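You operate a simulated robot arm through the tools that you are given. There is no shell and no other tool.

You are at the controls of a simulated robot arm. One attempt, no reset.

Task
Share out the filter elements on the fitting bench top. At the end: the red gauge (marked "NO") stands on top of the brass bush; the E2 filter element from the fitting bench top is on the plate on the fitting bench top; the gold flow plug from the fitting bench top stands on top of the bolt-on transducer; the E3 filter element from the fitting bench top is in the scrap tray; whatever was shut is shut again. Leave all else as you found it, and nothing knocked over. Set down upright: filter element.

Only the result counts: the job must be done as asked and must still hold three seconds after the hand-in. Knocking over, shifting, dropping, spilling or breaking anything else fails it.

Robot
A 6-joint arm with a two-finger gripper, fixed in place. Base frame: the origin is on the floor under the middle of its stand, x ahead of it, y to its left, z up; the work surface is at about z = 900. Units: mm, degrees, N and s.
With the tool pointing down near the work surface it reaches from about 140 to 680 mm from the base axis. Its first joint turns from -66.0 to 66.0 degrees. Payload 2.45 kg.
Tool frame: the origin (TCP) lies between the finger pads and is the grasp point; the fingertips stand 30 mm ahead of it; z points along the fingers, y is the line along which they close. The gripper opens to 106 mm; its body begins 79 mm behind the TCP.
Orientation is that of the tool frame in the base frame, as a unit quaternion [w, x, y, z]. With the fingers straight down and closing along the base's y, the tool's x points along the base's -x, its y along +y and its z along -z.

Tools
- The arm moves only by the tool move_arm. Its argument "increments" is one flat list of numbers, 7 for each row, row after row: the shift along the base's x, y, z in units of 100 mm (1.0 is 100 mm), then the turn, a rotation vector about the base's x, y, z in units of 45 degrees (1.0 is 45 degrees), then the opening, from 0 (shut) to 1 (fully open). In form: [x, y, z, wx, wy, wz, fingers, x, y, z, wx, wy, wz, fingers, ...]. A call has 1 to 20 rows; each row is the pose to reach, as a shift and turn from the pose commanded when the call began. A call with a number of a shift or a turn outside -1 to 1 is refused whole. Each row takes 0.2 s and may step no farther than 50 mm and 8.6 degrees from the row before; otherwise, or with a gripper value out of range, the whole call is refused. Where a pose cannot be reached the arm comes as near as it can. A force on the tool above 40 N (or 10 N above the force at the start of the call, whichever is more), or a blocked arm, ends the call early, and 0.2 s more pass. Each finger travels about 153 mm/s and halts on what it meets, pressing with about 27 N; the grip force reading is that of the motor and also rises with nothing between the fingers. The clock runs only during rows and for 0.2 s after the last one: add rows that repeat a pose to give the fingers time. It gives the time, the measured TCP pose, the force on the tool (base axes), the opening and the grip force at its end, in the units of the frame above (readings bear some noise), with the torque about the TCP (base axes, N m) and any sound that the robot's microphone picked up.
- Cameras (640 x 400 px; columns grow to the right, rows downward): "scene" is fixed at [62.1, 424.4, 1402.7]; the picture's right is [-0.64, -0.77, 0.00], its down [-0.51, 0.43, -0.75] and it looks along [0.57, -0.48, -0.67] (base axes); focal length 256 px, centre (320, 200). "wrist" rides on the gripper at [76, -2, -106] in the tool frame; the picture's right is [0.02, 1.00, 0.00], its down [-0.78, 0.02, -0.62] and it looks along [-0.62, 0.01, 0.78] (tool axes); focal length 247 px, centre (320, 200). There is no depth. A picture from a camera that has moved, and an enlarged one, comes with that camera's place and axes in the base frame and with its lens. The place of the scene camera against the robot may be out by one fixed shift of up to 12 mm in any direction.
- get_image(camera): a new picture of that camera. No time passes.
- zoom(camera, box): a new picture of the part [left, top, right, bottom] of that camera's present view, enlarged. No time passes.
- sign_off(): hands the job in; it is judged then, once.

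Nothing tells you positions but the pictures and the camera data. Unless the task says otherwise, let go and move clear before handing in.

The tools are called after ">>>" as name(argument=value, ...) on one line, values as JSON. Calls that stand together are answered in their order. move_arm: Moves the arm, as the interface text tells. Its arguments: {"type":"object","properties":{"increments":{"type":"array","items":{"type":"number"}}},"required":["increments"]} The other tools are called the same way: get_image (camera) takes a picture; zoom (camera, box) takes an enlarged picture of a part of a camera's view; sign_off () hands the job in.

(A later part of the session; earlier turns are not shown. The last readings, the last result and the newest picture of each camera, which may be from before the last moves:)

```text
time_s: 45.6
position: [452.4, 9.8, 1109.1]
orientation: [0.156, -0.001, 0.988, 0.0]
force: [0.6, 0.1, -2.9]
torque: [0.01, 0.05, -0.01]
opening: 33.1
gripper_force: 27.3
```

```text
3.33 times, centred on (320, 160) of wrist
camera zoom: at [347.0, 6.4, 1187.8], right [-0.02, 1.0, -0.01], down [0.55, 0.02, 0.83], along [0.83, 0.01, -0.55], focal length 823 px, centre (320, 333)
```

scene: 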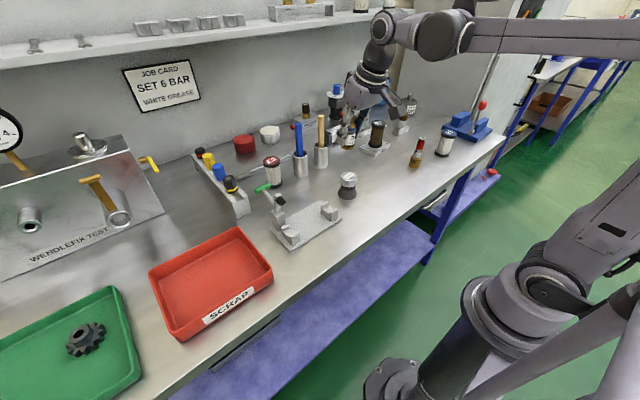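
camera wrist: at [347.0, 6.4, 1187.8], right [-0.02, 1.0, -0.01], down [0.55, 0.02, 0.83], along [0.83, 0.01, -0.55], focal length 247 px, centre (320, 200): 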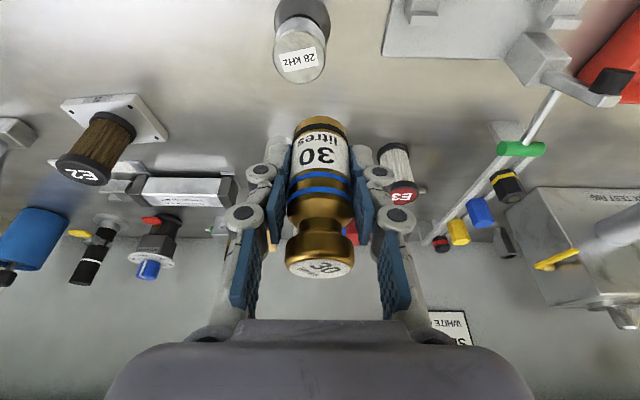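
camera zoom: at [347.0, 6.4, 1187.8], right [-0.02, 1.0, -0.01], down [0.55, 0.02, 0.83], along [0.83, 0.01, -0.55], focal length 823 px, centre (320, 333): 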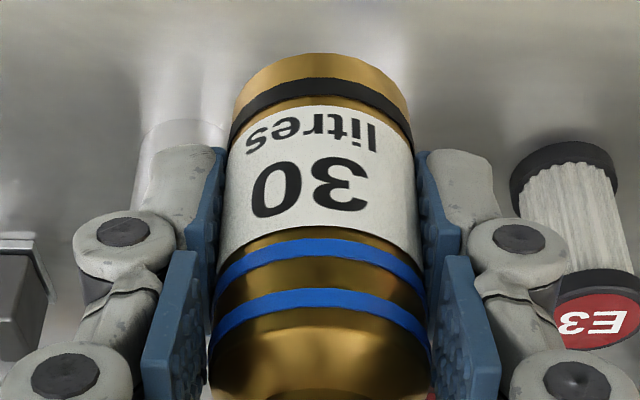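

The transducer top centre is about (456.5,-11) at z≈970, and the plug base is about 1–2 mm ahead of the TCP. I'll shift over and lower partway.

>>> move_arm(increments=[0.01, -0.1, 0, 0, 0, 0, 0.15, 0.027, -0.193, -0.2, 0, 0, 0, 0.15, 0.027, -0.193, -0.45, 0, 0, 0, 0.15, 0.027, -0.193, -0.65, 0, 0, 0, 0.15, 0.027, -0.193, -0.65, 0, 0, 0, 0.15])

>>> get_image(camera="wrist")

>>> zoom(camera="wrist", box=[260, 20, 380, 140])

>>> zoom(camera="scene", box=[310, 120, 390, 210])

```text
time_s: 46.8
position: [457.0, -8.7, 1046.2]
orientation: [0.156, 0.001, 0.988, 0.0]
force: [0.6, -0.4, -1.7]
torque: [-0.04, 0.02, -0.01]
opening: 33.2
gripper_force: 26.9
```

```text
taken
camera wrist: at [350.9, -11.8, 1123.9], right [-0.02, 1.0, -0.01], down [0.55, 0.02, 0.83], along [0.83, 0.01, -0.55], focal length 247 px, centre (320, 200)
```

wrist: 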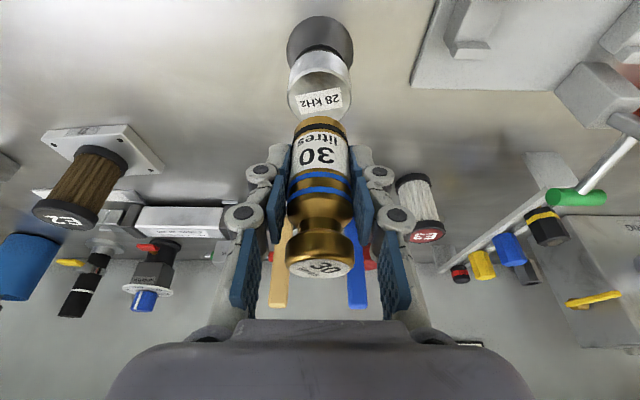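

```text
3.33 times, centred on (320, 80) of wrist
camera zoom: at [350.9, -11.8, 1123.9], right [-0.02, 1.0, -0.01], down [0.55, 0.02, 0.83], along [0.83, 0.01, -0.55], focal length 823 px, centre (320, 600)
```

zoom: 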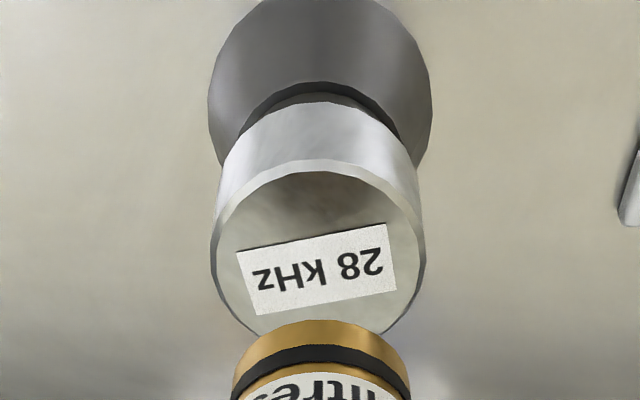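

```text
4.44 times, centred on (350, 165) of scene
camera zoom: at [62.1, 424.4, 1402.7], right [-0.64, -0.77, 0.0], down [-0.51, 0.43, -0.75], along [0.57, -0.48, -0.67], focal length 1136 px, centre (187, 356)
```

zoom: 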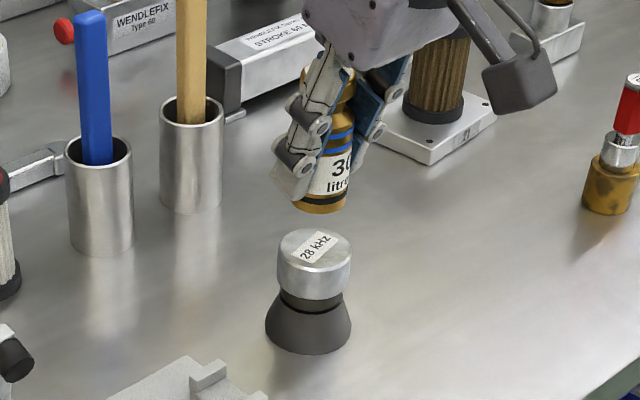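

The plug is about 2–3 mm ahead of the transducer centre at (456,-11), whose top is at z≈963–966. I'll correct and lower to just above it.

>>> move_arm(increments=[-0.022, -0.01, -0.1, 0, 0, 0, 0.15, -0.022, -0.01, -0.2, 0, 0, 0, 0.15, -0.022, -0.01, -0.3, 0, 0, 0, 0.15, -0.022, -0.01, -0.3, 0, 0, 0, 0.15])

>>> zoom(camera="wrist", box=[260, 40, 380, 160])

>>> zoom(camera="scene", box=[320, 130, 380, 210])

```text
time_s: 47.8
position: [455.2, -11.2, 1016.2]
orientation: [0.156, 0.0, 0.988, 0.0]
force: [0.5, 0.1, -2.2]
torque: [0.01, 0.02, -0.02]
opening: 33.1
gripper_force: 27.3
```

```text
3.33 times, centred on (320, 100) of wrist
camera zoom: at [349.9, -13.6, 1094.1], right [-0.02, 1.0, -0.01], down [0.55, 0.02, 0.83], along [0.83, 0.01, -0.55], focal length 823 px, centre (320, 533)
```

zoom: 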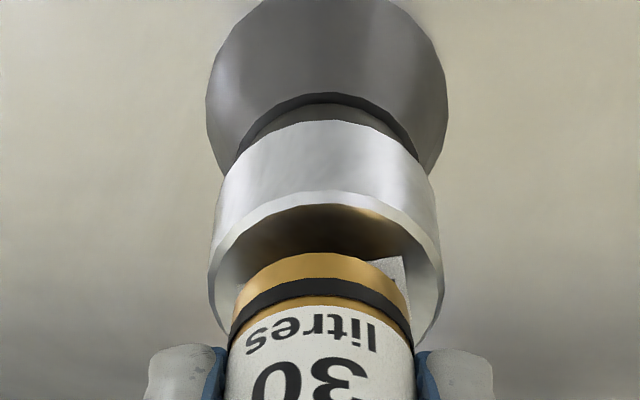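

```text
5.00 times, centred on (350, 170) of scene
camera zoom: at [62.1, 424.4, 1402.7], right [-0.64, -0.77, 0.0], down [-0.51, 0.43, -0.75], along [0.57, -0.48, -0.67], focal length 1278 px, centre (170, 350)
```

zoom: 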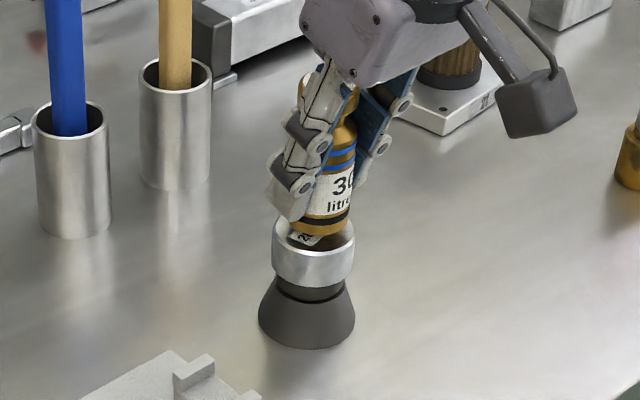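

The plug is aligned to within about 1 mm and roughly 8 mm above the transducer. Lowering gently to contact.

>>> move_arm(increments=[-0.005, 0.005, -0.025, 0, 0, 0, 0.15, -0.005, 0.005, -0.05, 0, 0, 0, 0.15, -0.005, 0.005, -0.05, 0, 0, 0, 0.15])

>>> zoom(camera="scene", box=[330, 150, 370, 210])

```text
time_s: 48.6
position: [454.6, -11.0, 1011.9]
orientation: [0.156, 0.0, 0.988, -0.001]
force: [0.3, -0.3, -1.8]
torque: [0.01, 0.02, -0.02]
opening: 33.3
gripper_force: 27.1
```

```text
6.67 times, centred on (350, 180) of scene
camera zoom: at [62.1, 424.4, 1402.7], right [-0.64, -0.77, 0.0], down [-0.51, 0.43, -0.75], along [0.57, -0.48, -0.67], focal length 1705 px, centre (120, 333)
```

zoom: 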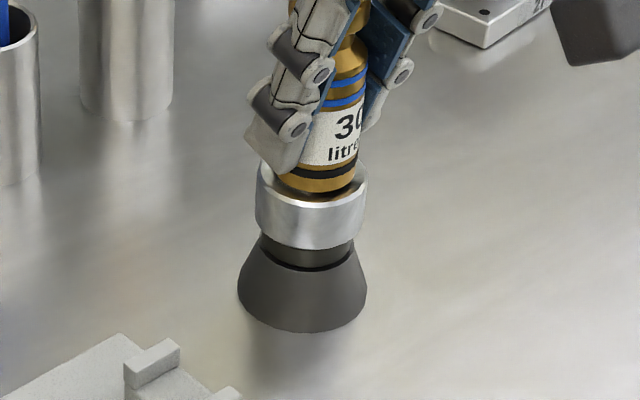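

No contact yet. Continuing in small steps.

>>> move_arm(increments=[0, 0, -0.015, 0, 0, 0, 0.15, 0, 0, -0.025, 0, 0, 0, 0.15, 0, 0, -0.025, 0, 0, 0, 0.15])

>>> zoom(camera="scene", box=[330, 150, 370, 210])

```text
time_s: 49.4
position: [453.7, -9.4, 1009.1]
orientation: [0.157, 0.0, 0.988, 0.0]
force: [-1.3, 0.0, 16.7]
torque: [0.1, 0.04, -0.03]
opening: 33.2
gripper_force: 27.1
```

```text
6.67 times, centred on (350, 180) of scene
camera zoom: at [61.8, 424.4, 1402.7], right [-0.64, -0.77, 0.0], down [-0.51, 0.43, -0.75], along [0.57, -0.48, -0.66], focal length 1705 px, centre (120, 333)
```

zoom: 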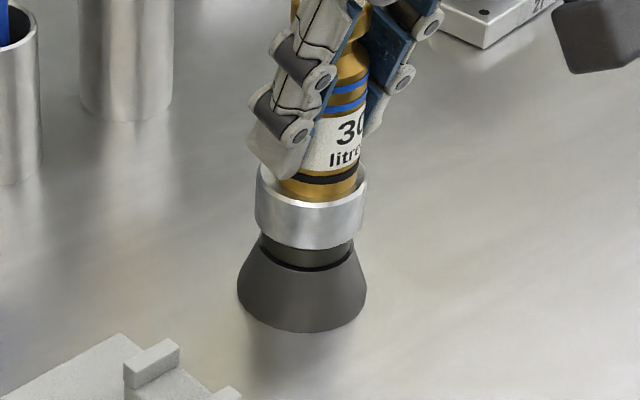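

Contact at about 18 N. Before releasing I'll check centring in the wrist view.

>>> zoom(camera="wrist", box=[260, 40, 380, 160])

```text
3.33 times, centred on (320, 100) of wrist
camera zoom: at [347.9, -12.8, 1086.6], right [-0.02, 1.0, -0.01], down [0.55, 0.02, 0.83], along [0.83, 0.01, -0.55], focal length 823 px, centre (320, 533)
```

zoom: 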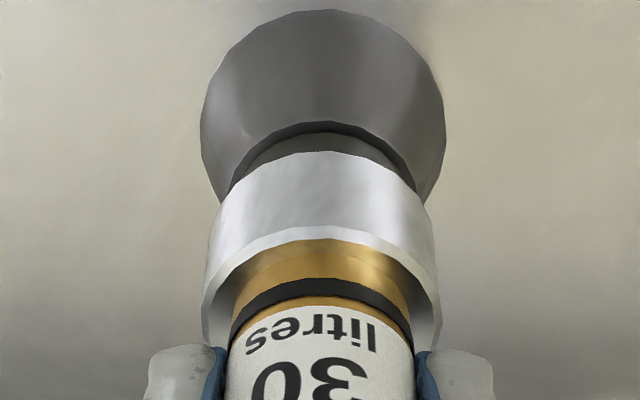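

The plug sits about 3 mm toward the robot from centre. I'll lift it slightly, shift +2.5 mm in x, and look again.

>>> move_arm(increments=[0, 0, 0.03, 0, 0, 0, 0.15, 0, 0, 0.06, 0, 0, 0, 0.15, 0.025, 0, 0.06, 0, 0, 0, 0.15, 0.025, 0, 0.06, 0, 0, 0, 0.15])

>>> zoom(camera="wrist", box=[260, 40, 380, 160])

>>> zoom(camera="scene", box=[330, 150, 370, 210])

```text
time_s: 50.4
position: [456.4, -8.7, 1014.8]
orientation: [0.157, -0.001, 0.988, 0.0]
force: [0.3, -0.3, -2.0]
torque: [0.05, 0.0, 0.0]
opening: 33.2
gripper_force: 27.9
```

```text
3.33 times, centred on (320, 100) of wrist
camera zoom: at [350.9, -12.1, 1092.4], right [-0.02, 1.0, -0.01], down [0.55, 0.02, 0.83], along [0.83, 0.01, -0.55], focal length 823 px, centre (320, 533)
```

zoom: 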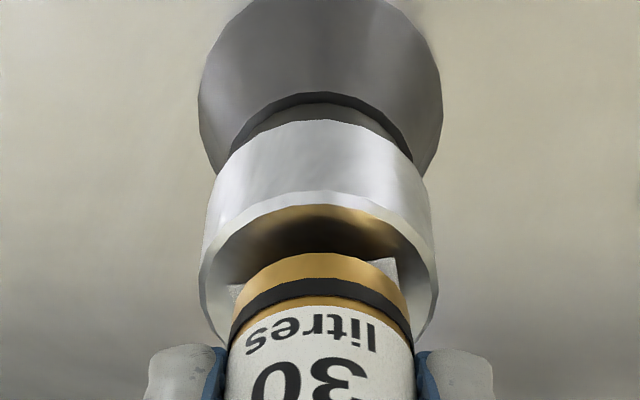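

```text
6.67 times, centred on (350, 180) of scene
camera zoom: at [62.1, 424.4, 1402.7], right [-0.64, -0.77, 0.0], down [-0.51, 0.43, -0.75], along [0.57, -0.48, -0.67], focal length 1705 px, centre (120, 333)
```

zoom: 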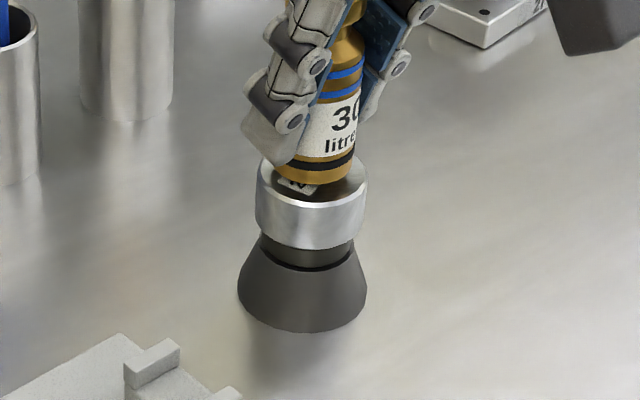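

The earlier apparent offset was partly a reflection of the plug, and the wrist geometry now says it's about 2.5 mm too far out. I'll go back by 1.7 mm and lower to contact.

>>> move_arm(increments=[-0.017, -0.006, 0, 0, 0, 0, 0.15, -0.017, -0.006, -0.03, 0, 0, 0, 0.15, -0.017, -0.006, -0.05, 0, 0, 0, 0.15, -0.017, -0.006, -0.055, 0, 0, 0, 0.15, -0.017, -0.006, -0.055, 0, 0, 0, 0.15])

>>> zoom(camera="wrist", box=[260, 40, 380, 160])

>>> zoom(camera="scene", box=[330, 150, 370, 210])

```text
time_s: 51.6
position: [455.3, -9.8, 1008.3]
orientation: [0.156, 0.0, 0.988, 0.0]
force: [0.4, -0.3, -2.8]
torque: [0.03, 0.01, -0.01]
opening: 32.9
gripper_force: 26.7
```

```text
3.33 times, centred on (320, 100) of wrist
camera zoom: at [349.4, -12.4, 1086.9], right [-0.02, 1.0, -0.01], down [0.55, 0.02, 0.83], along [0.83, 0.01, -0.55], focal length 823 px, centre (320, 533)
```

zoom: 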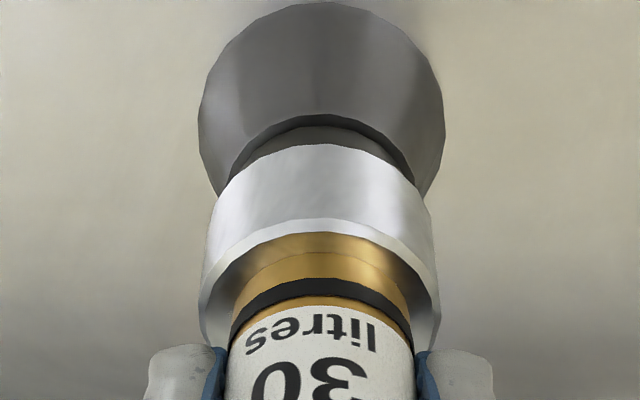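

```text
6.67 times, centred on (350, 180) of scene
camera zoom: at [62.1, 424.4, 1402.7], right [-0.64, -0.77, 0.0], down [-0.51, 0.43, -0.75], along [0.57, -0.48, -0.67], focal length 1705 px, centre (120, 333)
```

zoom: 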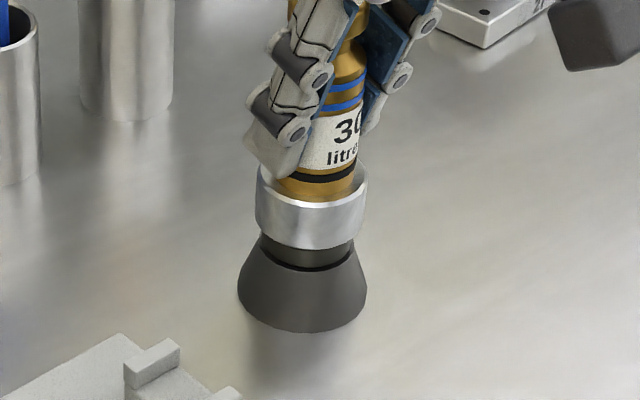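

Very close but still no contact force. Lowering another 1.5 mm.

>>> move_arm(increments=[0, 0, -0.008, 0, 0, 0, 0.15, 0, 0, -0.015, 0, 0, 0, 0.15, 0, 0, -0.015, 0, 0, 0, 0.15])

>>> zoom(camera="wrist", box=[260, 40, 380, 160])

```text
time_s: 52.4
position: [455.3, -10.7, 1008.1]
orientation: [0.157, 0.001, 0.988, 0.0]
force: [-1.7, 2.3, 19.7]
torque: [0.08, 0.05, 0.01]
opening: 33.0
gripper_force: 27.3
```

```text
3.33 times, centred on (320, 100) of wrist
camera zoom: at [349.3, -12.9, 1086.5], right [-0.02, 1.0, -0.01], down [0.55, 0.02, 0.83], along [0.83, 0.01, -0.55], focal length 823 px, centre (320, 533)
```

zoom: 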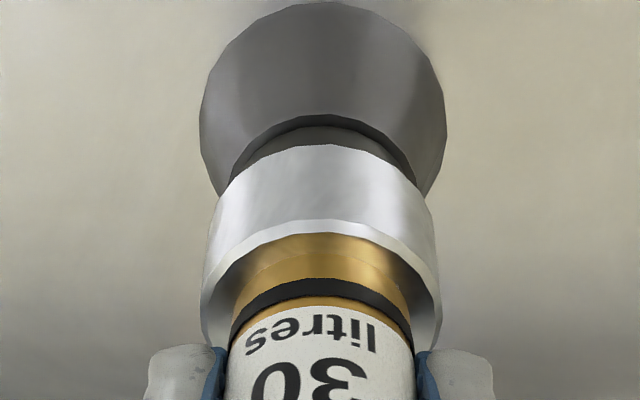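

Contact at about 20 N. Easing off slightly and opening the fingers.

>>> move_arm(increments=[0, 0, 0.007, 0, 0, 0, 0.15, 0, 0, 0.007, 0, 0, 0, 0.45, 0, 0, 0.007, 0, 0, 0, 0.65, 0, 0, 0.007, 0, 0, 0, 0.65])

>>> get_image(camera="wrist")

>>> zoom(camera="scene", box=[320, 130, 380, 210])

```text
time_s: 53.4
position: [456.0, -10.9, 1008.9]
orientation: [0.156, 0.0, 0.988, 0.0]
force: [0.2, -0.4, -0.3]
torque: [-0.02, 0.02, -0.03]
opening: 69.0
gripper_force: 0.0
```

```text
taken
camera wrist: at [349.8, -13.0, 1086.6], right [-0.02, 1.0, -0.01], down [0.55, 0.02, 0.83], along [0.83, 0.01, -0.55], focal length 247 px, centre (320, 200)
```

wrist: 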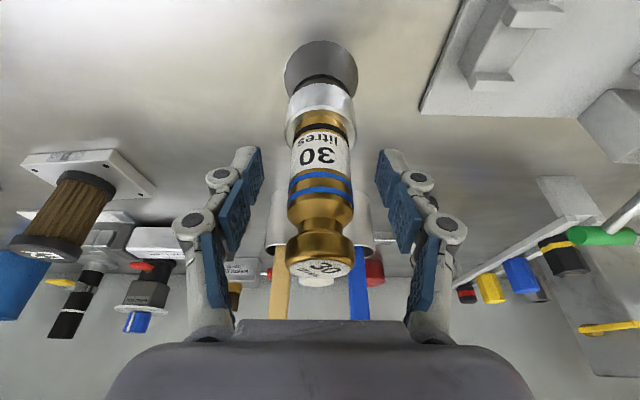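

```text
5.00 times, centred on (350, 170) of scene
camera zoom: at [62.1, 424.4, 1402.7], right [-0.64, -0.77, 0.0], down [-0.51, 0.43, -0.75], along [0.57, -0.48, -0.67], focal length 1278 px, centre (170, 350)
```

zoom: 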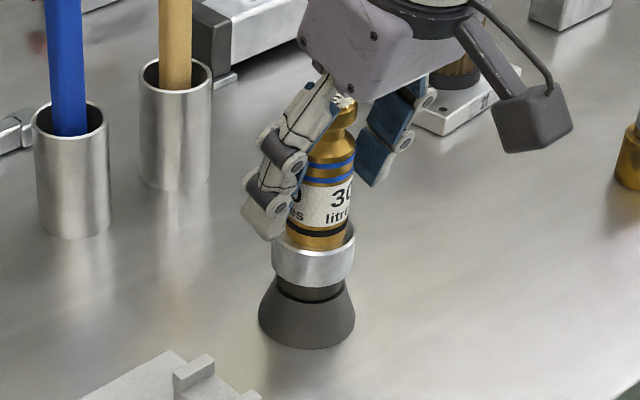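

The plug stands upright on the transducer. I'll rise straight up clear of it.

>>> move_arm(increments=[0, 0, 0.15, 0, 0, 0, 0.65, 0, 0, 0.4, 0, 0, 0, 0.65, 0, 0, 0.7, 0, 0, 0, 0.65, 0, 0, 1.0, 0, 0, 0, 0.65])

>>> move_arm(increments=[0, 0, 0.25, 0, 0, 0, 0.7, 0, 0, 0.5, 0, 0, 0, 0.8, 0, 0, 0.5, 0, 0, 0, 0.8])

>>> get_image(camera="wrist")

>>> zoom(camera="scene", box=[240, 110, 400, 240])

```text
time_s: 54.4
position: [455.7, -10.2, 1107.3]
orientation: [0.156, 0.0, 0.988, 0.0]
force: [-0.7, 0.0, 0.2]
torque: [0.01, 0.01, -0.01]
opening: 69.0
gripper_force: 0.1
```

```text
time_s: 55.2
position: [454.5, -11.0, 1157.6]
orientation: [0.157, 0.0, 0.988, -0.001]
force: [0.3, -0.4, 0.4]
torque: [-0.02, -0.01, -0.01]
opening: 85.0
gripper_force: 0.1
```

```text
taken
camera wrist: at [349.1, -13.1, 1235.7], right [-0.02, 1.0, -0.01], down [0.55, 0.02, 0.83], along [0.83, 0.01, -0.55], focal length 247 px, centre (320, 200)
```

wrist: 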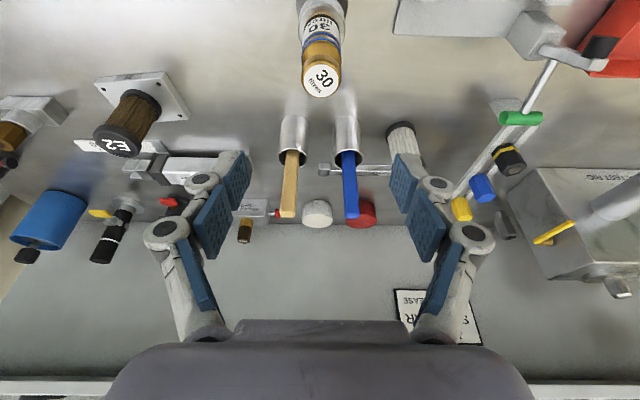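

```text
3.08 times, centred on (320, 175) of scene
camera zoom: at [62.1, 424.4, 1402.7], right [-0.64, -0.77, 0.0], down [-0.51, 0.43, -0.75], along [0.57, -0.48, -0.67], focal length 787 px, centre (320, 277)
```

zoom: 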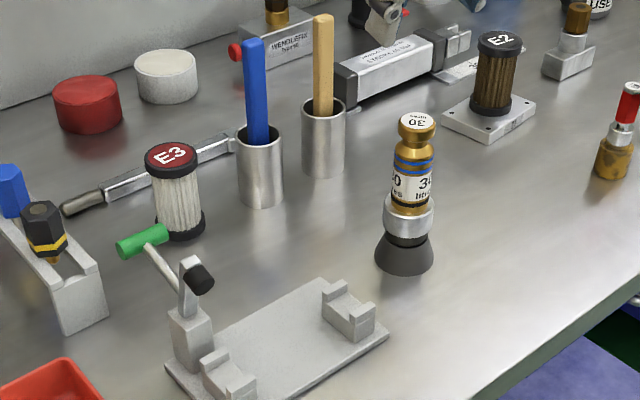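

The plug is placed cleanly and E3 is next. The blue handle reaches z≈1080, so I'll stay high, straighten the tool, yaw to 36° and move above E3 at (641,130).

>>> move_arm(increments=[0, 0.15, 0, 0, 0.13, 0, 0.75, 0, 0.35, 0, 0, 0.26, 0, 0.75, 0, 0.6, 0, 0, 0.4, 0, 0.75])

>>> move_arm(increments=[0.2, 0.2, 0, 0, 0, 0.16, 0.75, 0.4, 0.4, 0, 0, 0, 0.32, 0.75, 0.6, 0.6, 0, 0, 0, 0.48, 0.75, 0.8, 0.75, 0, 0, 0, 0.64, 0.75, 0.9, 0.8, 0, 0, 0, 0.8, 0.75])

>>> move_arm(increments=[0.25, 0, 0, 0, 0, 0, 0.75, 0.5, 0, 0, 0, 0, 0, 0.75, 0.75, 0, 0, 0, 0, 0, 0.75, 0.95, 0, 0, 0, 0, 0, 0.75, 0.95, 0, 0, 0, 0, 0, 0.75])

>>> get_image(camera="wrist")

>>> get_image(camera="scene")

```text
time_s: 56.0
position: [455.8, 49.9, 1157.8]
orientation: [0.0, 0.0, 1.0, 0.0]
force: [0.2, -0.4, -0.1]
torque: [0.0, 0.03, 0.04]
opening: 79.4
gripper_force: 0.2
```

```text
time_s: 57.2
position: [545.6, 129.2, 1157.6]
orientation: [-0.001, -0.311, 0.95, 0.0]
force: [0.5, 0.3, -0.8]
torque: [-0.01, 0.01, -0.01]
opening: 79.4
gripper_force: 0.0
```

```text
time_s: 58.4
position: [589.4, 126.0, 1140.4]
orientation: [0.0, -0.309, 0.951, 0.001]
force: [-0.5, 0.5, 0.5]
torque: [0.0, 0.0, 0.0]
opening: 79.5
gripper_force: 0.1
out of reach, approached as far as the arm can: row 2, 3, 4, 5
```

```text
taken
camera wrist: at [528.7, 77.7, 1247.8], right [-0.61, 0.8, 0.0], down [0.62, 0.47, 0.62], along [0.49, 0.38, -0.78], focal length 247 px, centre (320, 200)
```

wrist: 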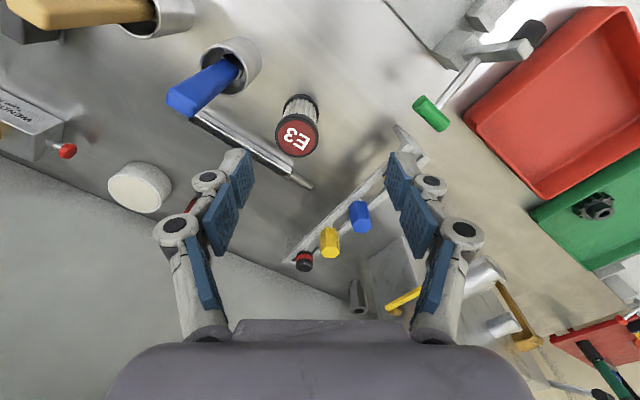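

```text
taken
```

scene: 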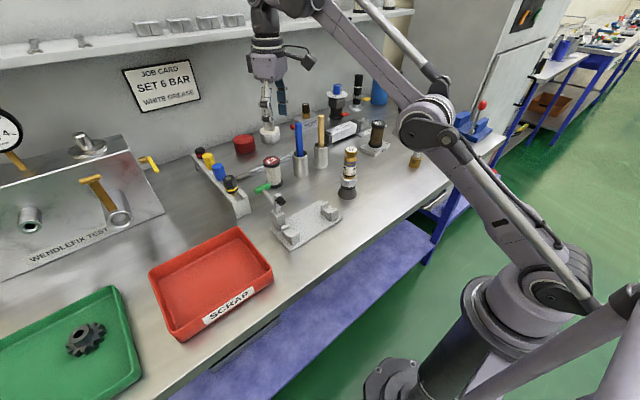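

At this height the full reach isn't available, because it shrinks as z rises. I'll step back and lower to find the commanded baseline, then use a small outward tilt for E3.

>>> move_arm(increments=[-0.25, 0, -0.15, 0, 0, 0, 0.75, -0.5, 0, -0.3, 0, 0, 0, 0.75, -0.5, 0, -0.3, 0, 0, 0, 0.75])

```text
time_s: 59.2
position: [540.0, 125.4, 1110.7]
orientation: [0.0, -0.309, 0.951, 0.0]
force: [0.1, 0.0, 0.1]
torque: [-0.01, 0.0, 0.0]
opening: 79.5
gripper_force: 0.1
```

The baseline follows the reached pose, so I'm at about (540,126,1111). I'll tilt 12° outward and then move in over E3 at a lower height.

>>> move_arm(increments=[0, 0, 0, 0.0784, -0.1079, 0, 0.75, 0, 0, 0, 0.1568, -0.2157, 0, 0.75])

>>> move_arm(increments=[0.2, 0.015, -0.2, 0, 0, 0, 0.75, 0.4, 0.03, -0.35, 0, 0, 0, 0.75, 0.6, 0.043, -0.5, 0, 0, 0, 0.75, 0.6, 0.043, -0.5, 0, 0, 0, 0.75])

>>> get_image(camera="wrist")

>>> zoom(camera="scene", box=[200, 80, 360, 220])

```text
time_s: 59.8
position: [540.8, 124.4, 1108.6]
orientation: [0.099, -0.307, 0.946, 0.031]
force: [0.1, -0.3, -0.1]
torque: [0.01, 0.0, -0.01]
opening: 79.5
gripper_force: 0.0
```

```text
time_s: 60.8
position: [601.6, 128.8, 1059.1]
orientation: [0.099, -0.307, 0.946, 0.032]
force: [0.1, 0.1, 0.4]
torque: [0.04, -0.01, -0.02]
opening: 79.3
gripper_force: 0.0
```

```text
taken
camera wrist: at [523.6, 69.2, 1147.9], right [-0.6, 0.8, 0.0], down [0.5, 0.39, 0.77], along [0.62, 0.46, -0.64], focal length 247 px, centre (320, 200)
```

wrist: 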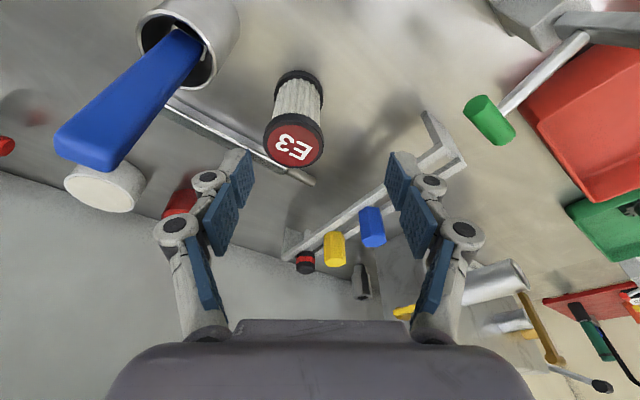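

```text
2.86 times, centred on (280, 150) of scene
camera zoom: at [62.1, 424.4, 1402.7], right [-0.64, -0.77, 0.0], down [-0.51, 0.43, -0.75], along [0.57, -0.48, -0.67], focal length 731 px, centre (434, 343)
```

zoom: 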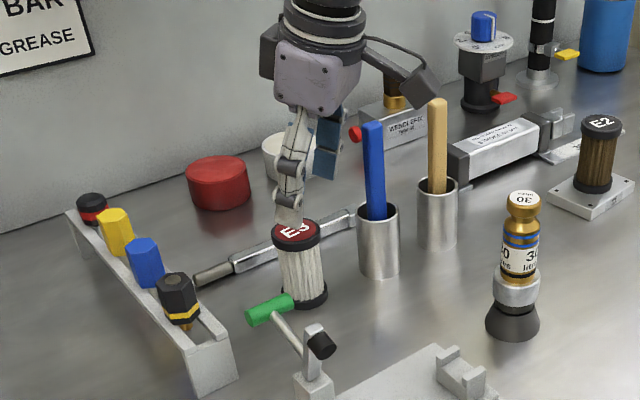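

Tilting brings the gripper body nearer the blue handle, so I'll reduce the lean to 5°. First I'll refine E3's position from this view.

>>> zoom(camera="wrist", box=[245, 60, 345, 180])

>>> move_arm(increments=[0, 0, 0, -0.0915, 0.1258, 0, 0.75, 0, 0, 0, -0.0915, 0.1258, 0, 0.75])

>>> zoom(camera="wrist", box=[245, 60, 345, 180])

```text
3.33 times, centred on (295, 120) of wrist
camera zoom: at [523.6, 69.2, 1147.9], right [-0.6, 0.8, 0.0], down [0.5, 0.39, 0.77], along [0.62, 0.46, -0.64], focal length 823 px, centre (403, 467)
```

zoom: 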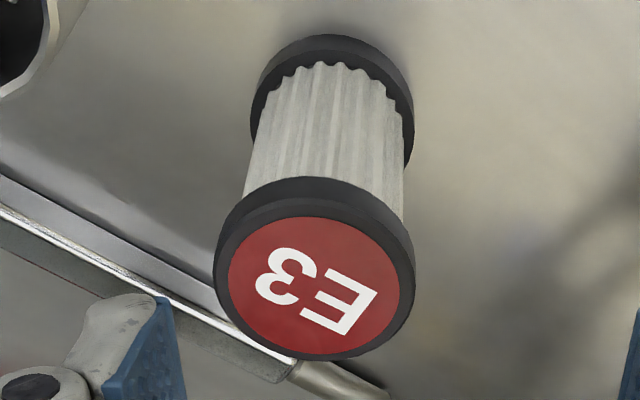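

```text
time_s: 61.4
position: [600.1, 129.1, 1059.5]
orientation: [0.041, -0.309, 0.95, 0.014]
force: [0.4, 0.1, 0.1]
torque: [0.0, -0.02, -0.01]
opening: 79.2
gripper_force: 0.1
```

```text
3.33 times, centred on (295, 120) of wrist
camera zoom: at [532.2, 76.5, 1159.7], right [-0.61, 0.8, 0.0], down [0.58, 0.44, 0.69], along [0.55, 0.41, -0.73], focal length 823 px, centre (403, 467)
```

zoom: 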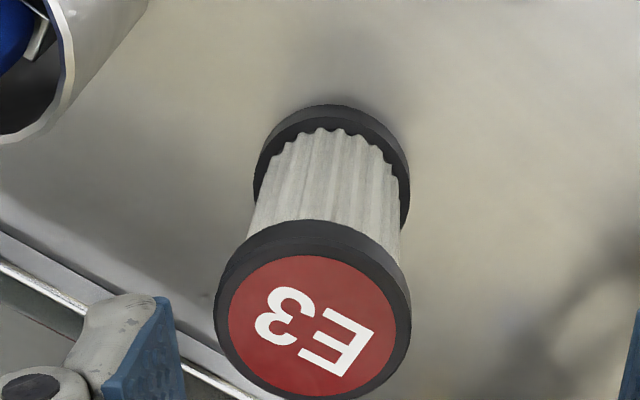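

E3 refines to (639,128) with its top at 984. I'll move over it and come down to just above the cap.

>>> move_arm(increments=[0.2, 0, -0.05, 0, 0, 0, 0.75, 0.395, 0, -0.2, 0, 0, 0, 0.75, 0.395, 0.002, -0.35, 0, 0, 0, 0.75, 0.395, 0.002, -0.35, 0, 0, 0, 0.75])

>>> get_image(camera="wrist")

>>> zoom(camera="scene", box=[220, 80, 360, 220])

```text
time_s: 62.4
position: [641.5, 130.1, 1022.4]
orientation: [0.042, -0.308, 0.95, 0.013]
force: [1.0, 0.2, 0.5]
torque: [-0.01, 0.02, -0.01]
opening: 79.6
gripper_force: 0.0
```

```text
taken
camera wrist: at [573.2, 77.4, 1121.8], right [-0.61, 0.8, 0.0], down [0.58, 0.44, 0.69], along [0.55, 0.42, -0.73], focal length 247 px, centre (320, 200)
```

wrist: 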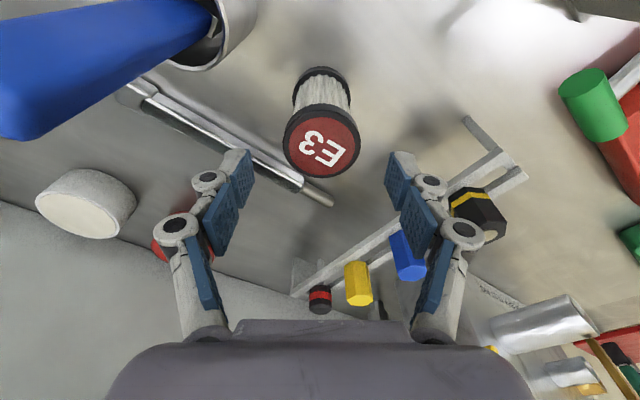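

```text
2.86 times, centred on (290, 150) of scene
camera zoom: at [62.1, 424.4, 1402.7], right [-0.64, -0.77, 0.0], down [-0.51, 0.43, -0.75], along [0.57, -0.48, -0.67], focal length 731 px, centre (406, 343)
```

zoom: 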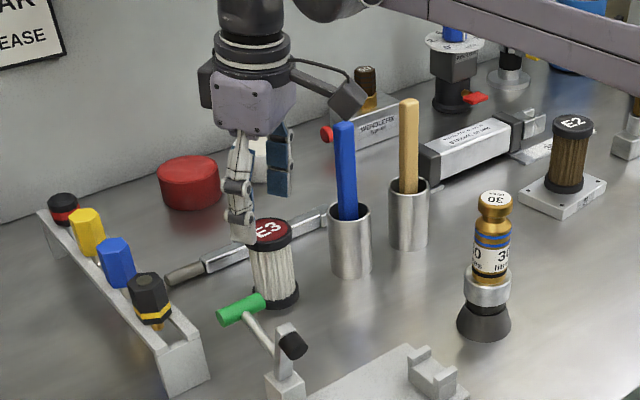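

I'm centred over E3 in the closing direction, about 3 mm too far forward, and clear of the blue handle. I'll correct and descend to mid-body height.

>>> move_arm(increments=[-0.027, -0.016, -0.2, 0, 0, 0, 0.75, -0.027, -0.016, -0.4, 0, 0, 0, 0.75, -0.027, -0.016, -0.6, 0, 0, 0, 0.75, -0.027, -0.016, -0.77, 0, 0, 0, 0.75, -0.027, -0.016, -0.77, 0, 0, 0, 0.75])

>>> get_image(camera="wrist")

>>> zoom(camera="scene", box=[220, 80, 360, 220])

```text
time_s: 63.6
position: [638.3, 127.6, 946.6]
orientation: [0.041, -0.309, 0.95, 0.014]
force: [-0.9, 0.6, -0.3]
torque: [0.01, 0.0, -0.02]
opening: 79.8
gripper_force: 0.0
```

```text
taken
camera wrist: at [569.8, 73.5, 1045.5], right [-0.61, 0.8, 0.0], down [0.58, 0.44, 0.69], along [0.55, 0.42, -0.73], focal length 247 px, centre (320, 200)
```

wrist: 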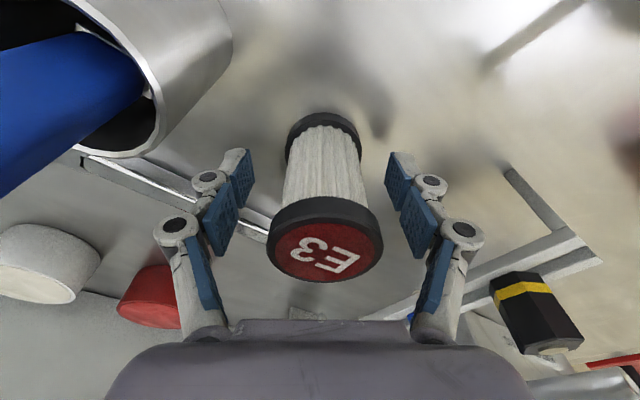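

```text
2.86 times, centred on (290, 150) of scene
camera zoom: at [62.1, 424.4, 1402.7], right [-0.64, -0.77, 0.0], down [-0.51, 0.43, -0.75], along [0.57, -0.48, -0.67], focal length 731 px, centre (406, 343)
```

zoom: 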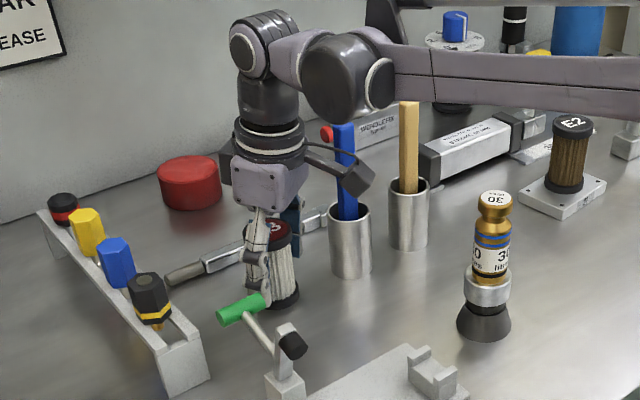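

E3 is centred between the pads with clearance all round. Closing.

>>> move_arm(increments=[0, 0, 0, 0, 0, 0, 0.5, 0, 0, 0, 0, 0, 0, 0.2, 0, 0, 0, 0, 0, 0, 0.2, 0, 0, 0, 0, 0, 0, 0.2])

>>> move_arm(increments=[0, 0, 0.1, 0, 0, 0, 0.2, 0, 0, 0.25, 0, 0, 0, 0.2, 0, 0, 0.4, 0, 0, 0, 0.2, 0, 0, 0.55, 0, 0, 0, 0.2, 0, 0, 0.55, 0, 0, 0, 0.2])

>>> get_image(camera="wrist")

>>> zoom(camera="scene", box=[220, 80, 360, 220])

```text
time_s: 64.6
position: [637.4, 126.5, 946.5]
orientation: [0.041, -0.308, 0.95, 0.014]
force: [-0.6, -0.4, -0.6]
torque: [0.01, 0.02, 0.01]
opening: 48.3
gripper_force: 26.8
```

```text
time_s: 65.8
position: [637.1, 128.5, 1000.6]
orientation: [0.041, -0.309, 0.95, 0.013]
force: [0.6, -0.3, -1.1]
torque: [0.01, 0.01, 0.05]
opening: 48.4
gripper_force: 27.1
```

```text
taken
camera wrist: at [569.4, 75.8, 1100.0], right [-0.61, 0.8, 0.0], down [0.58, 0.44, 0.69], along [0.55, 0.42, -0.73], focal length 247 px, centre (320, 200)
```

wrist: 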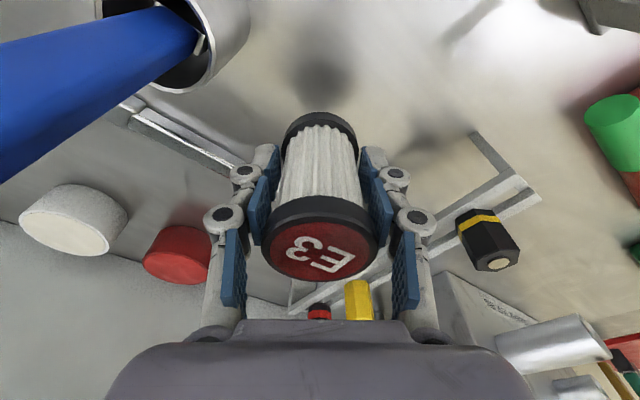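

```text
2.86 times, centred on (290, 150) of scene
camera zoom: at [62.1, 424.4, 1402.7], right [-0.64, -0.77, 0.0], down [-0.51, 0.43, -0.75], along [0.57, -0.48, -0.67], focal length 731 px, centre (406, 343)
```

zoom: 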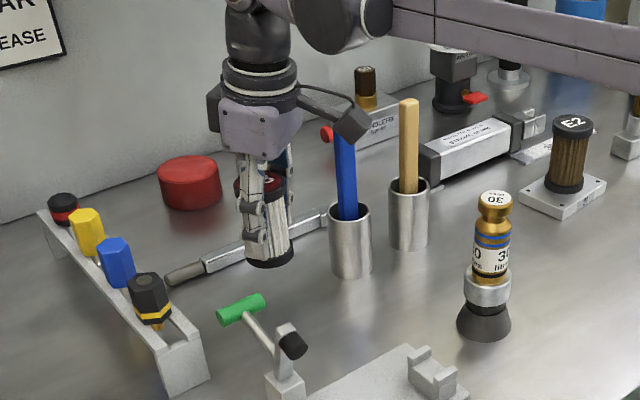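

E3 is held at 48 mm and lifted. I'll retreat inward while rising, away from the blue handle and the clamp lever.

>>> move_arm(increments=[-0.15, 0, 0.05, 0, 0, 0, 0.2, -0.3, 0, 0.15, 0, 0, 0, 0.2, -0.45, 0, 0.3, 0, 0, 0, 0.2, -0.6, 0, 0.5, 0, 0, 0, 0.2, -0.75, 0, 0.7, 0, 0, 0, 0.2, -0.85, 0, 0.9, 0, 0, 0, 0.2])

>>> move_arm(increments=[-0.15, 0.1, 0.15, 0, 0, 0, 0.2, -0.3, 0.35, 0.3, 0, 0, 0, 0.2, -0.4, 0.65, 0.3, 0, 0, 0, 0.2, -0.5, 1.0, 0.3, 0, 0, 0, 0.2])

>>> get_image(camera="wrist")

>>> get_image(camera="scene")

```text
time_s: 67.2
position: [553.0, 127.1, 1091.7]
orientation: [0.041, -0.309, 0.95, 0.013]
force: [-0.2, -0.9, -0.6]
torque: [0.0, 0.0, 0.01]
opening: 48.5
gripper_force: 26.8
```

```text
time_s: 68.2
position: [504.2, 225.5, 1123.3]
orientation: [0.041, -0.308, 0.95, 0.013]
force: [0.2, -0.1, -0.5]
torque: [-0.01, -0.01, 0.01]
opening: 48.4
gripper_force: 27.0
```

```text
taken
camera wrist: at [435.3, 173.0, 1222.7], right [-0.6, 0.8, 0.0], down [0.58, 0.44, 0.69], along [0.55, 0.41, -0.73], focal length 247 px, centre (320, 200)
```

wrist: 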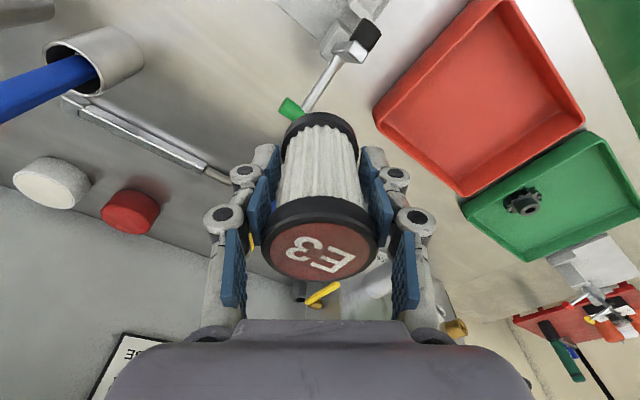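

```text
taken
```

scene: 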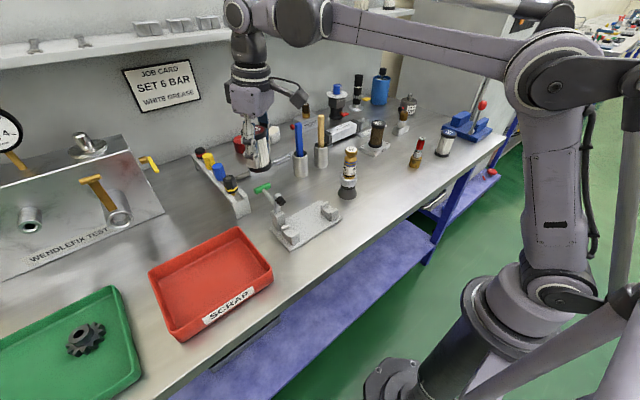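

The tray rim spans about x 350–506, y 310–510, so I'm aiming for its centre near (430,408). Continuing across at the same height.

>>> move_arm(increments=[-0.12, 0.3, 0, 0, 0, 0, 0.2, -0.24, 0.6, 0, 0, 0, 0, 0.2, -0.36, 0.92, 0, 0, 0, 0, 0.2])

>>> move_arm(increments=[-0.12, 0.3, 0, 0, 0, 0, 0.2, -0.24, 0.6, 0, 0, 0, 0, 0.2, -0.36, 0.91, 0, 0, 0, 0, 0.2, -0.36, 0.91, -0.3, 0, 0, 0, 0.2, -0.36, 0.91, -0.6, 0, 0, 0, 0.2, -0.36, 0.91, -0.6, 0, 0, 0, 0.2])

>>> get_image(camera="wrist")

>>> zoom(camera="scene", box=[100, 160, 300, 340])

```text
time_s: 69.0
position: [467.3, 318.9, 1120.6]
orientation: [0.042, -0.308, 0.95, 0.013]
force: [-0.2, 0.8, -1.5]
torque: [0.0, 0.03, -0.01]
opening: 48.2
gripper_force: 27.1
```

```text
time_s: 70.4
position: [430.0, 409.5, 1060.5]
orientation: [0.042, -0.308, 0.95, 0.012]
force: [0.4, 0.4, -1.2]
torque: [0.0, -0.01, 0.0]
opening: 48.1
gripper_force: 27.2
```

```text
taken
camera wrist: at [362.7, 357.8, 1159.8], right [-0.61, 0.8, 0.0], down [0.58, 0.44, 0.69], along [0.55, 0.42, -0.73], focal length 247 px, centre (320, 200)
```

wrist: 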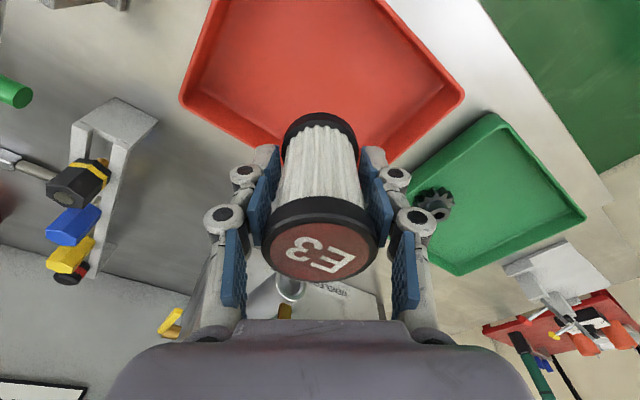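

```text
2.22 times, centred on (200, 250) of scene
camera zoom: at [62.1, 424.4, 1402.7], right [-0.64, -0.77, 0.0], down [-0.51, 0.43, -0.75], along [0.57, -0.48, -0.67], focal length 568 px, centre (587, 89)
```

zoom: 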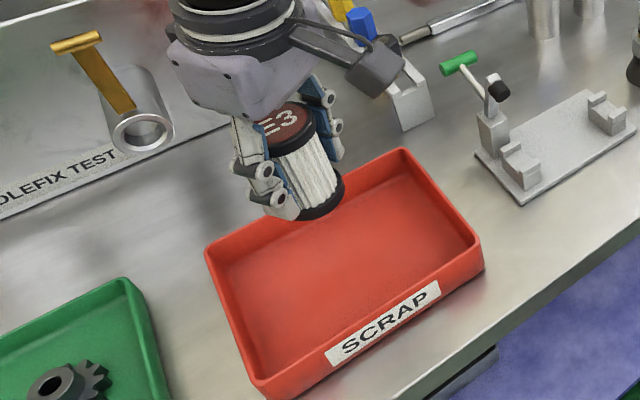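

E3 is centred above the scrap tray. Lowering to a little above the tray floor.

>>> move_arm(increments=[0, 0, -0.25, 0, 0, 0, 0.2, 0, 0, -0.5, 0, 0, 0, 0.2, 0, 0, -0.75, 0, 0, 0, 0.2, 0, 0, -0.98, 0, 0, 0, 0.2, 0, 0, -0.98, 0, 0, 0, 0.2])

>>> zoom(camera="scene", box=[130, 180, 290, 340])

>>> get_image(camera="wrist")

```text
time_s: 71.6
position: [430.3, 410.2, 963.9]
orientation: [0.042, -0.31, 0.95, 0.014]
force: [-1.2, -0.6, -0.9]
torque: [0.0, 0.01, -0.02]
opening: 48.3
gripper_force: 27.0
```

```text
2.50 times, centred on (210, 260) of scene
camera zoom: at [62.1, 424.4, 1402.7], right [-0.64, -0.77, 0.0], down [-0.51, 0.43, -0.75], along [0.57, -0.48, -0.67], focal length 639 px, centre (595, 50)
```

zoom: 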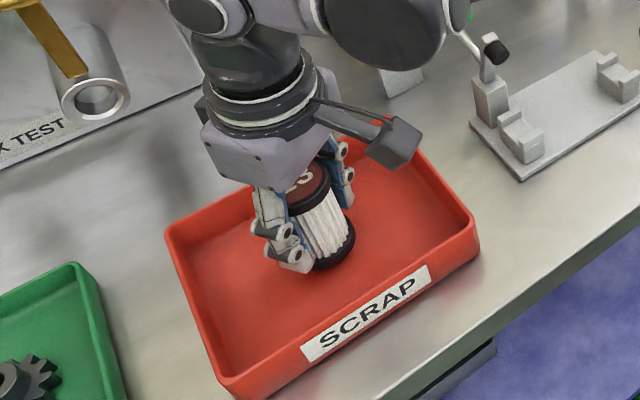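

```text
taken
camera wrist: at [361.9, 358.0, 1062.9], right [-0.61, 0.8, 0.0], down [0.58, 0.44, 0.69], along [0.55, 0.42, -0.73], focal length 247 px, centre (320, 200)
```

wrist: 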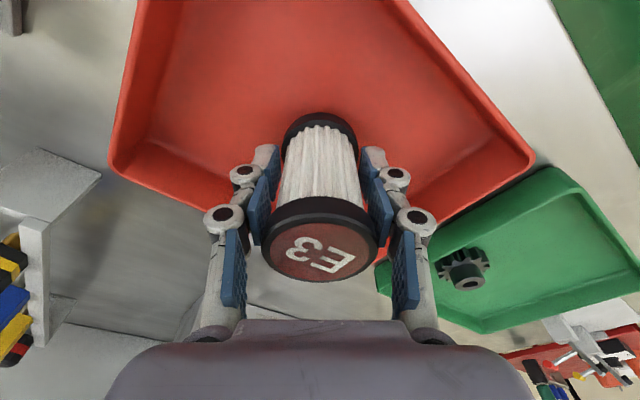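

The base is now about 15 mm above the tray floor. Lowering gently until contact.

>>> move_arm(increments=[0, 0, -0.04, 0, 0, 0, 0.2, 0, 0, -0.08, 0, 0, 0, 0.2, 0, 0, -0.08, 0, 0, 0, 0.2])

>>> move_arm(increments=[0, 0, -0.015, 0, 0, 0, 0.2, 0, 0, -0.025, 0, 0, 0, 0.2, 0, 0, -0.025, 0, 0, 0, 0.2])

```text
time_s: 72.4
position: [430.2, 410.6, 955.1]
orientation: [0.041, -0.309, 0.95, 0.014]
force: [0.1, -0.1, -0.2]
torque: [-0.02, 0.02, -0.01]
opening: 48.3
gripper_force: 26.7
```

```text
time_s: 73.2
position: [430.9, 410.9, 952.9]
orientation: [0.041, -0.308, 0.95, 0.014]
force: [-0.2, 0.0, -0.6]
torque: [0.04, 0.01, -0.01]
opening: 48.2
gripper_force: 27.2
```

No contact yet, with the base at about 906. Continuing in small steps.

>>> move_arm(increments=[0, 0, -0.01, 0, 0, 0, 0.2, 0, 0, -0.02, 0, 0, 0, 0.2, 0, 0, -0.02, 0, 0, 0, 0.2])

```text
time_s: 74.0
position: [428.8, 409.9, 951.2]
orientation: [0.043, -0.309, 0.95, 0.014]
force: [1.4, 3.3, 20.2]
torque: [0.13, -0.11, 0.14]
opening: 48.5
gripper_force: 27.4
```

Contact at about 20 N on the tray floor. Easing off and opening.

>>> move_arm(increments=[0, 0, 0.007, 0, 0, 0, 0.2, 0, 0, 0.007, 0, 0, 0, 0.55, 0, 0, 0.007, 0, 0, 0, 0.75, 0, 0, 0.007, 0, 0, 0, 0.75])

>>> get_image(camera="wrist")

>>> zoom(camera="scene", box=[130, 180, 290, 340])

```text
time_s: 75.0
position: [430.3, 409.2, 951.3]
orientation: [0.042, -0.309, 0.95, 0.013]
force: [0.0, 0.2, 0.5]
torque: [0.04, 0.01, 0.02]
opening: 79.7
gripper_force: 0.1
```

```text
taken
camera wrist: at [362.0, 357.3, 1051.0], right [-0.61, 0.8, 0.0], down [0.58, 0.44, 0.69], along [0.55, 0.42, -0.73], focal length 247 px, centre (320, 200)
```

wrist: 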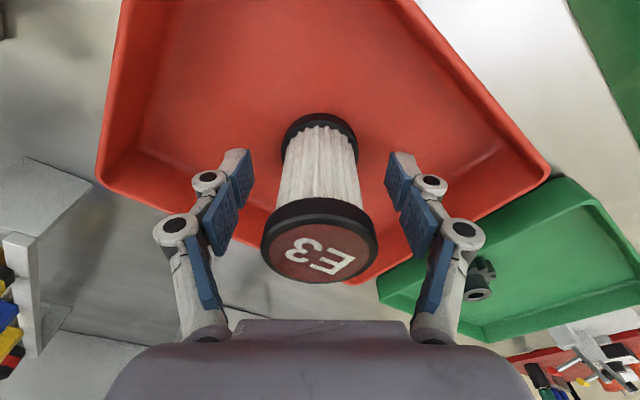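

```text
2.50 times, centred on (210, 260) of scene
camera zoom: at [62.1, 424.4, 1402.7], right [-0.64, -0.77, 0.0], down [-0.51, 0.43, -0.75], along [0.57, -0.48, -0.67], focal length 639 px, centre (595, 50)
```

zoom: 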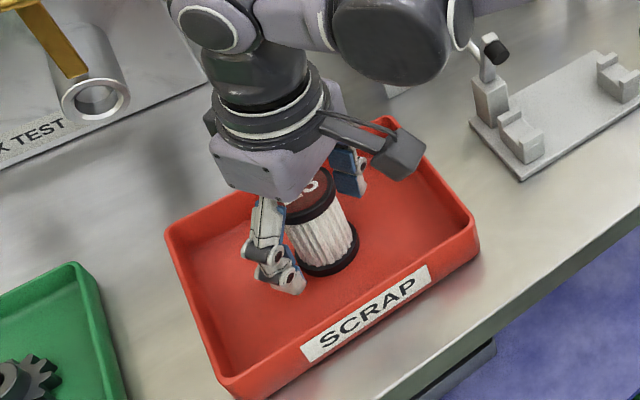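

E3 is standing upright in the scrap tray. I'll rise straight up and retreat clear.

>>> move_arm(increments=[0, 0, 0.2, 0, 0, 0, 0.75, 0, 0, 0.45, 0, 0, 0, 0.75, 0, 0, 0.7, 0, 0, 0, 0.75, 0, 0, 1.0, 0, 0, 0, 0.75])

>>> move_arm(increments=[0, 0, 0.25, 0, 0, 0, 0.75, -0.2, -0.3, 0.5, 0, 0, 0, 0.75, -0.4, -0.6, 0.7, 0, 0, 0, 0.75, -0.6, -0.9, 0.8, 0, 0, 0, 0.75])

>>> move_arm(increments=[-0.1, -0.3, 0.1, 0, 0, 0, 0.75, -0.2, -0.6, 0.2, 0, 0, 0, 0.75, -0.3, -0.9, 0.3, 0, 0, 0, 0.75])

>>> get_image(camera="scene")

>>> get_image(camera="wrist")

```text
time_s: 76.0
position: [429.5, 413.0, 1053.5]
orientation: [0.042, -0.308, 0.95, 0.014]
force: [0.7, 0.2, 0.0]
torque: [0.03, -0.02, -0.01]
opening: 79.5
gripper_force: 0.3
```

```text
time_s: 77.0
position: [369.1, 321.4, 1131.6]
orientation: [0.041, -0.309, 0.95, 0.014]
force: [0.0, 0.2, -0.7]
torque: [0.05, 0.02, 0.01]
opening: 79.5
gripper_force: 0.0
```

```text
time_s: 77.8
position: [342.7, 228.3, 1163.6]
orientation: [0.042, -0.31, 0.95, 0.013]
force: [0.2, 0.1, 0.0]
torque: [0.0, -0.01, -0.03]
opening: 79.6
gripper_force: 0.1
```

```text
taken
```

scene: 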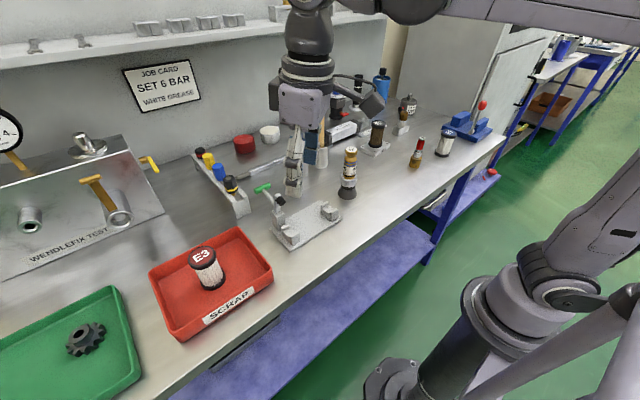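

```text
taken
camera wrist: at [274.0, 176.6, 1261.9], right [-0.61, 0.8, 0.0], down [0.58, 0.44, 0.69], along [0.55, 0.42, -0.73], focal length 247 px, centre (320, 200)
```

wrist: 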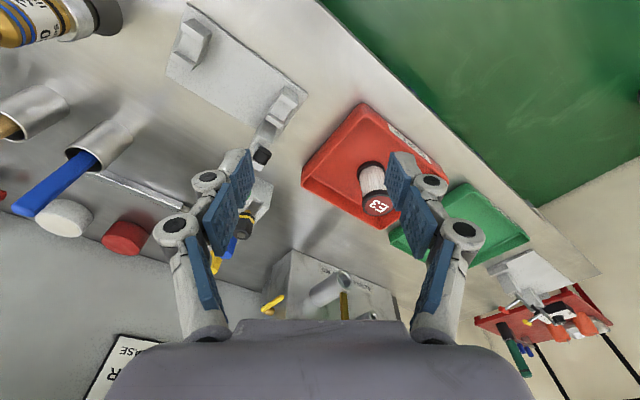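

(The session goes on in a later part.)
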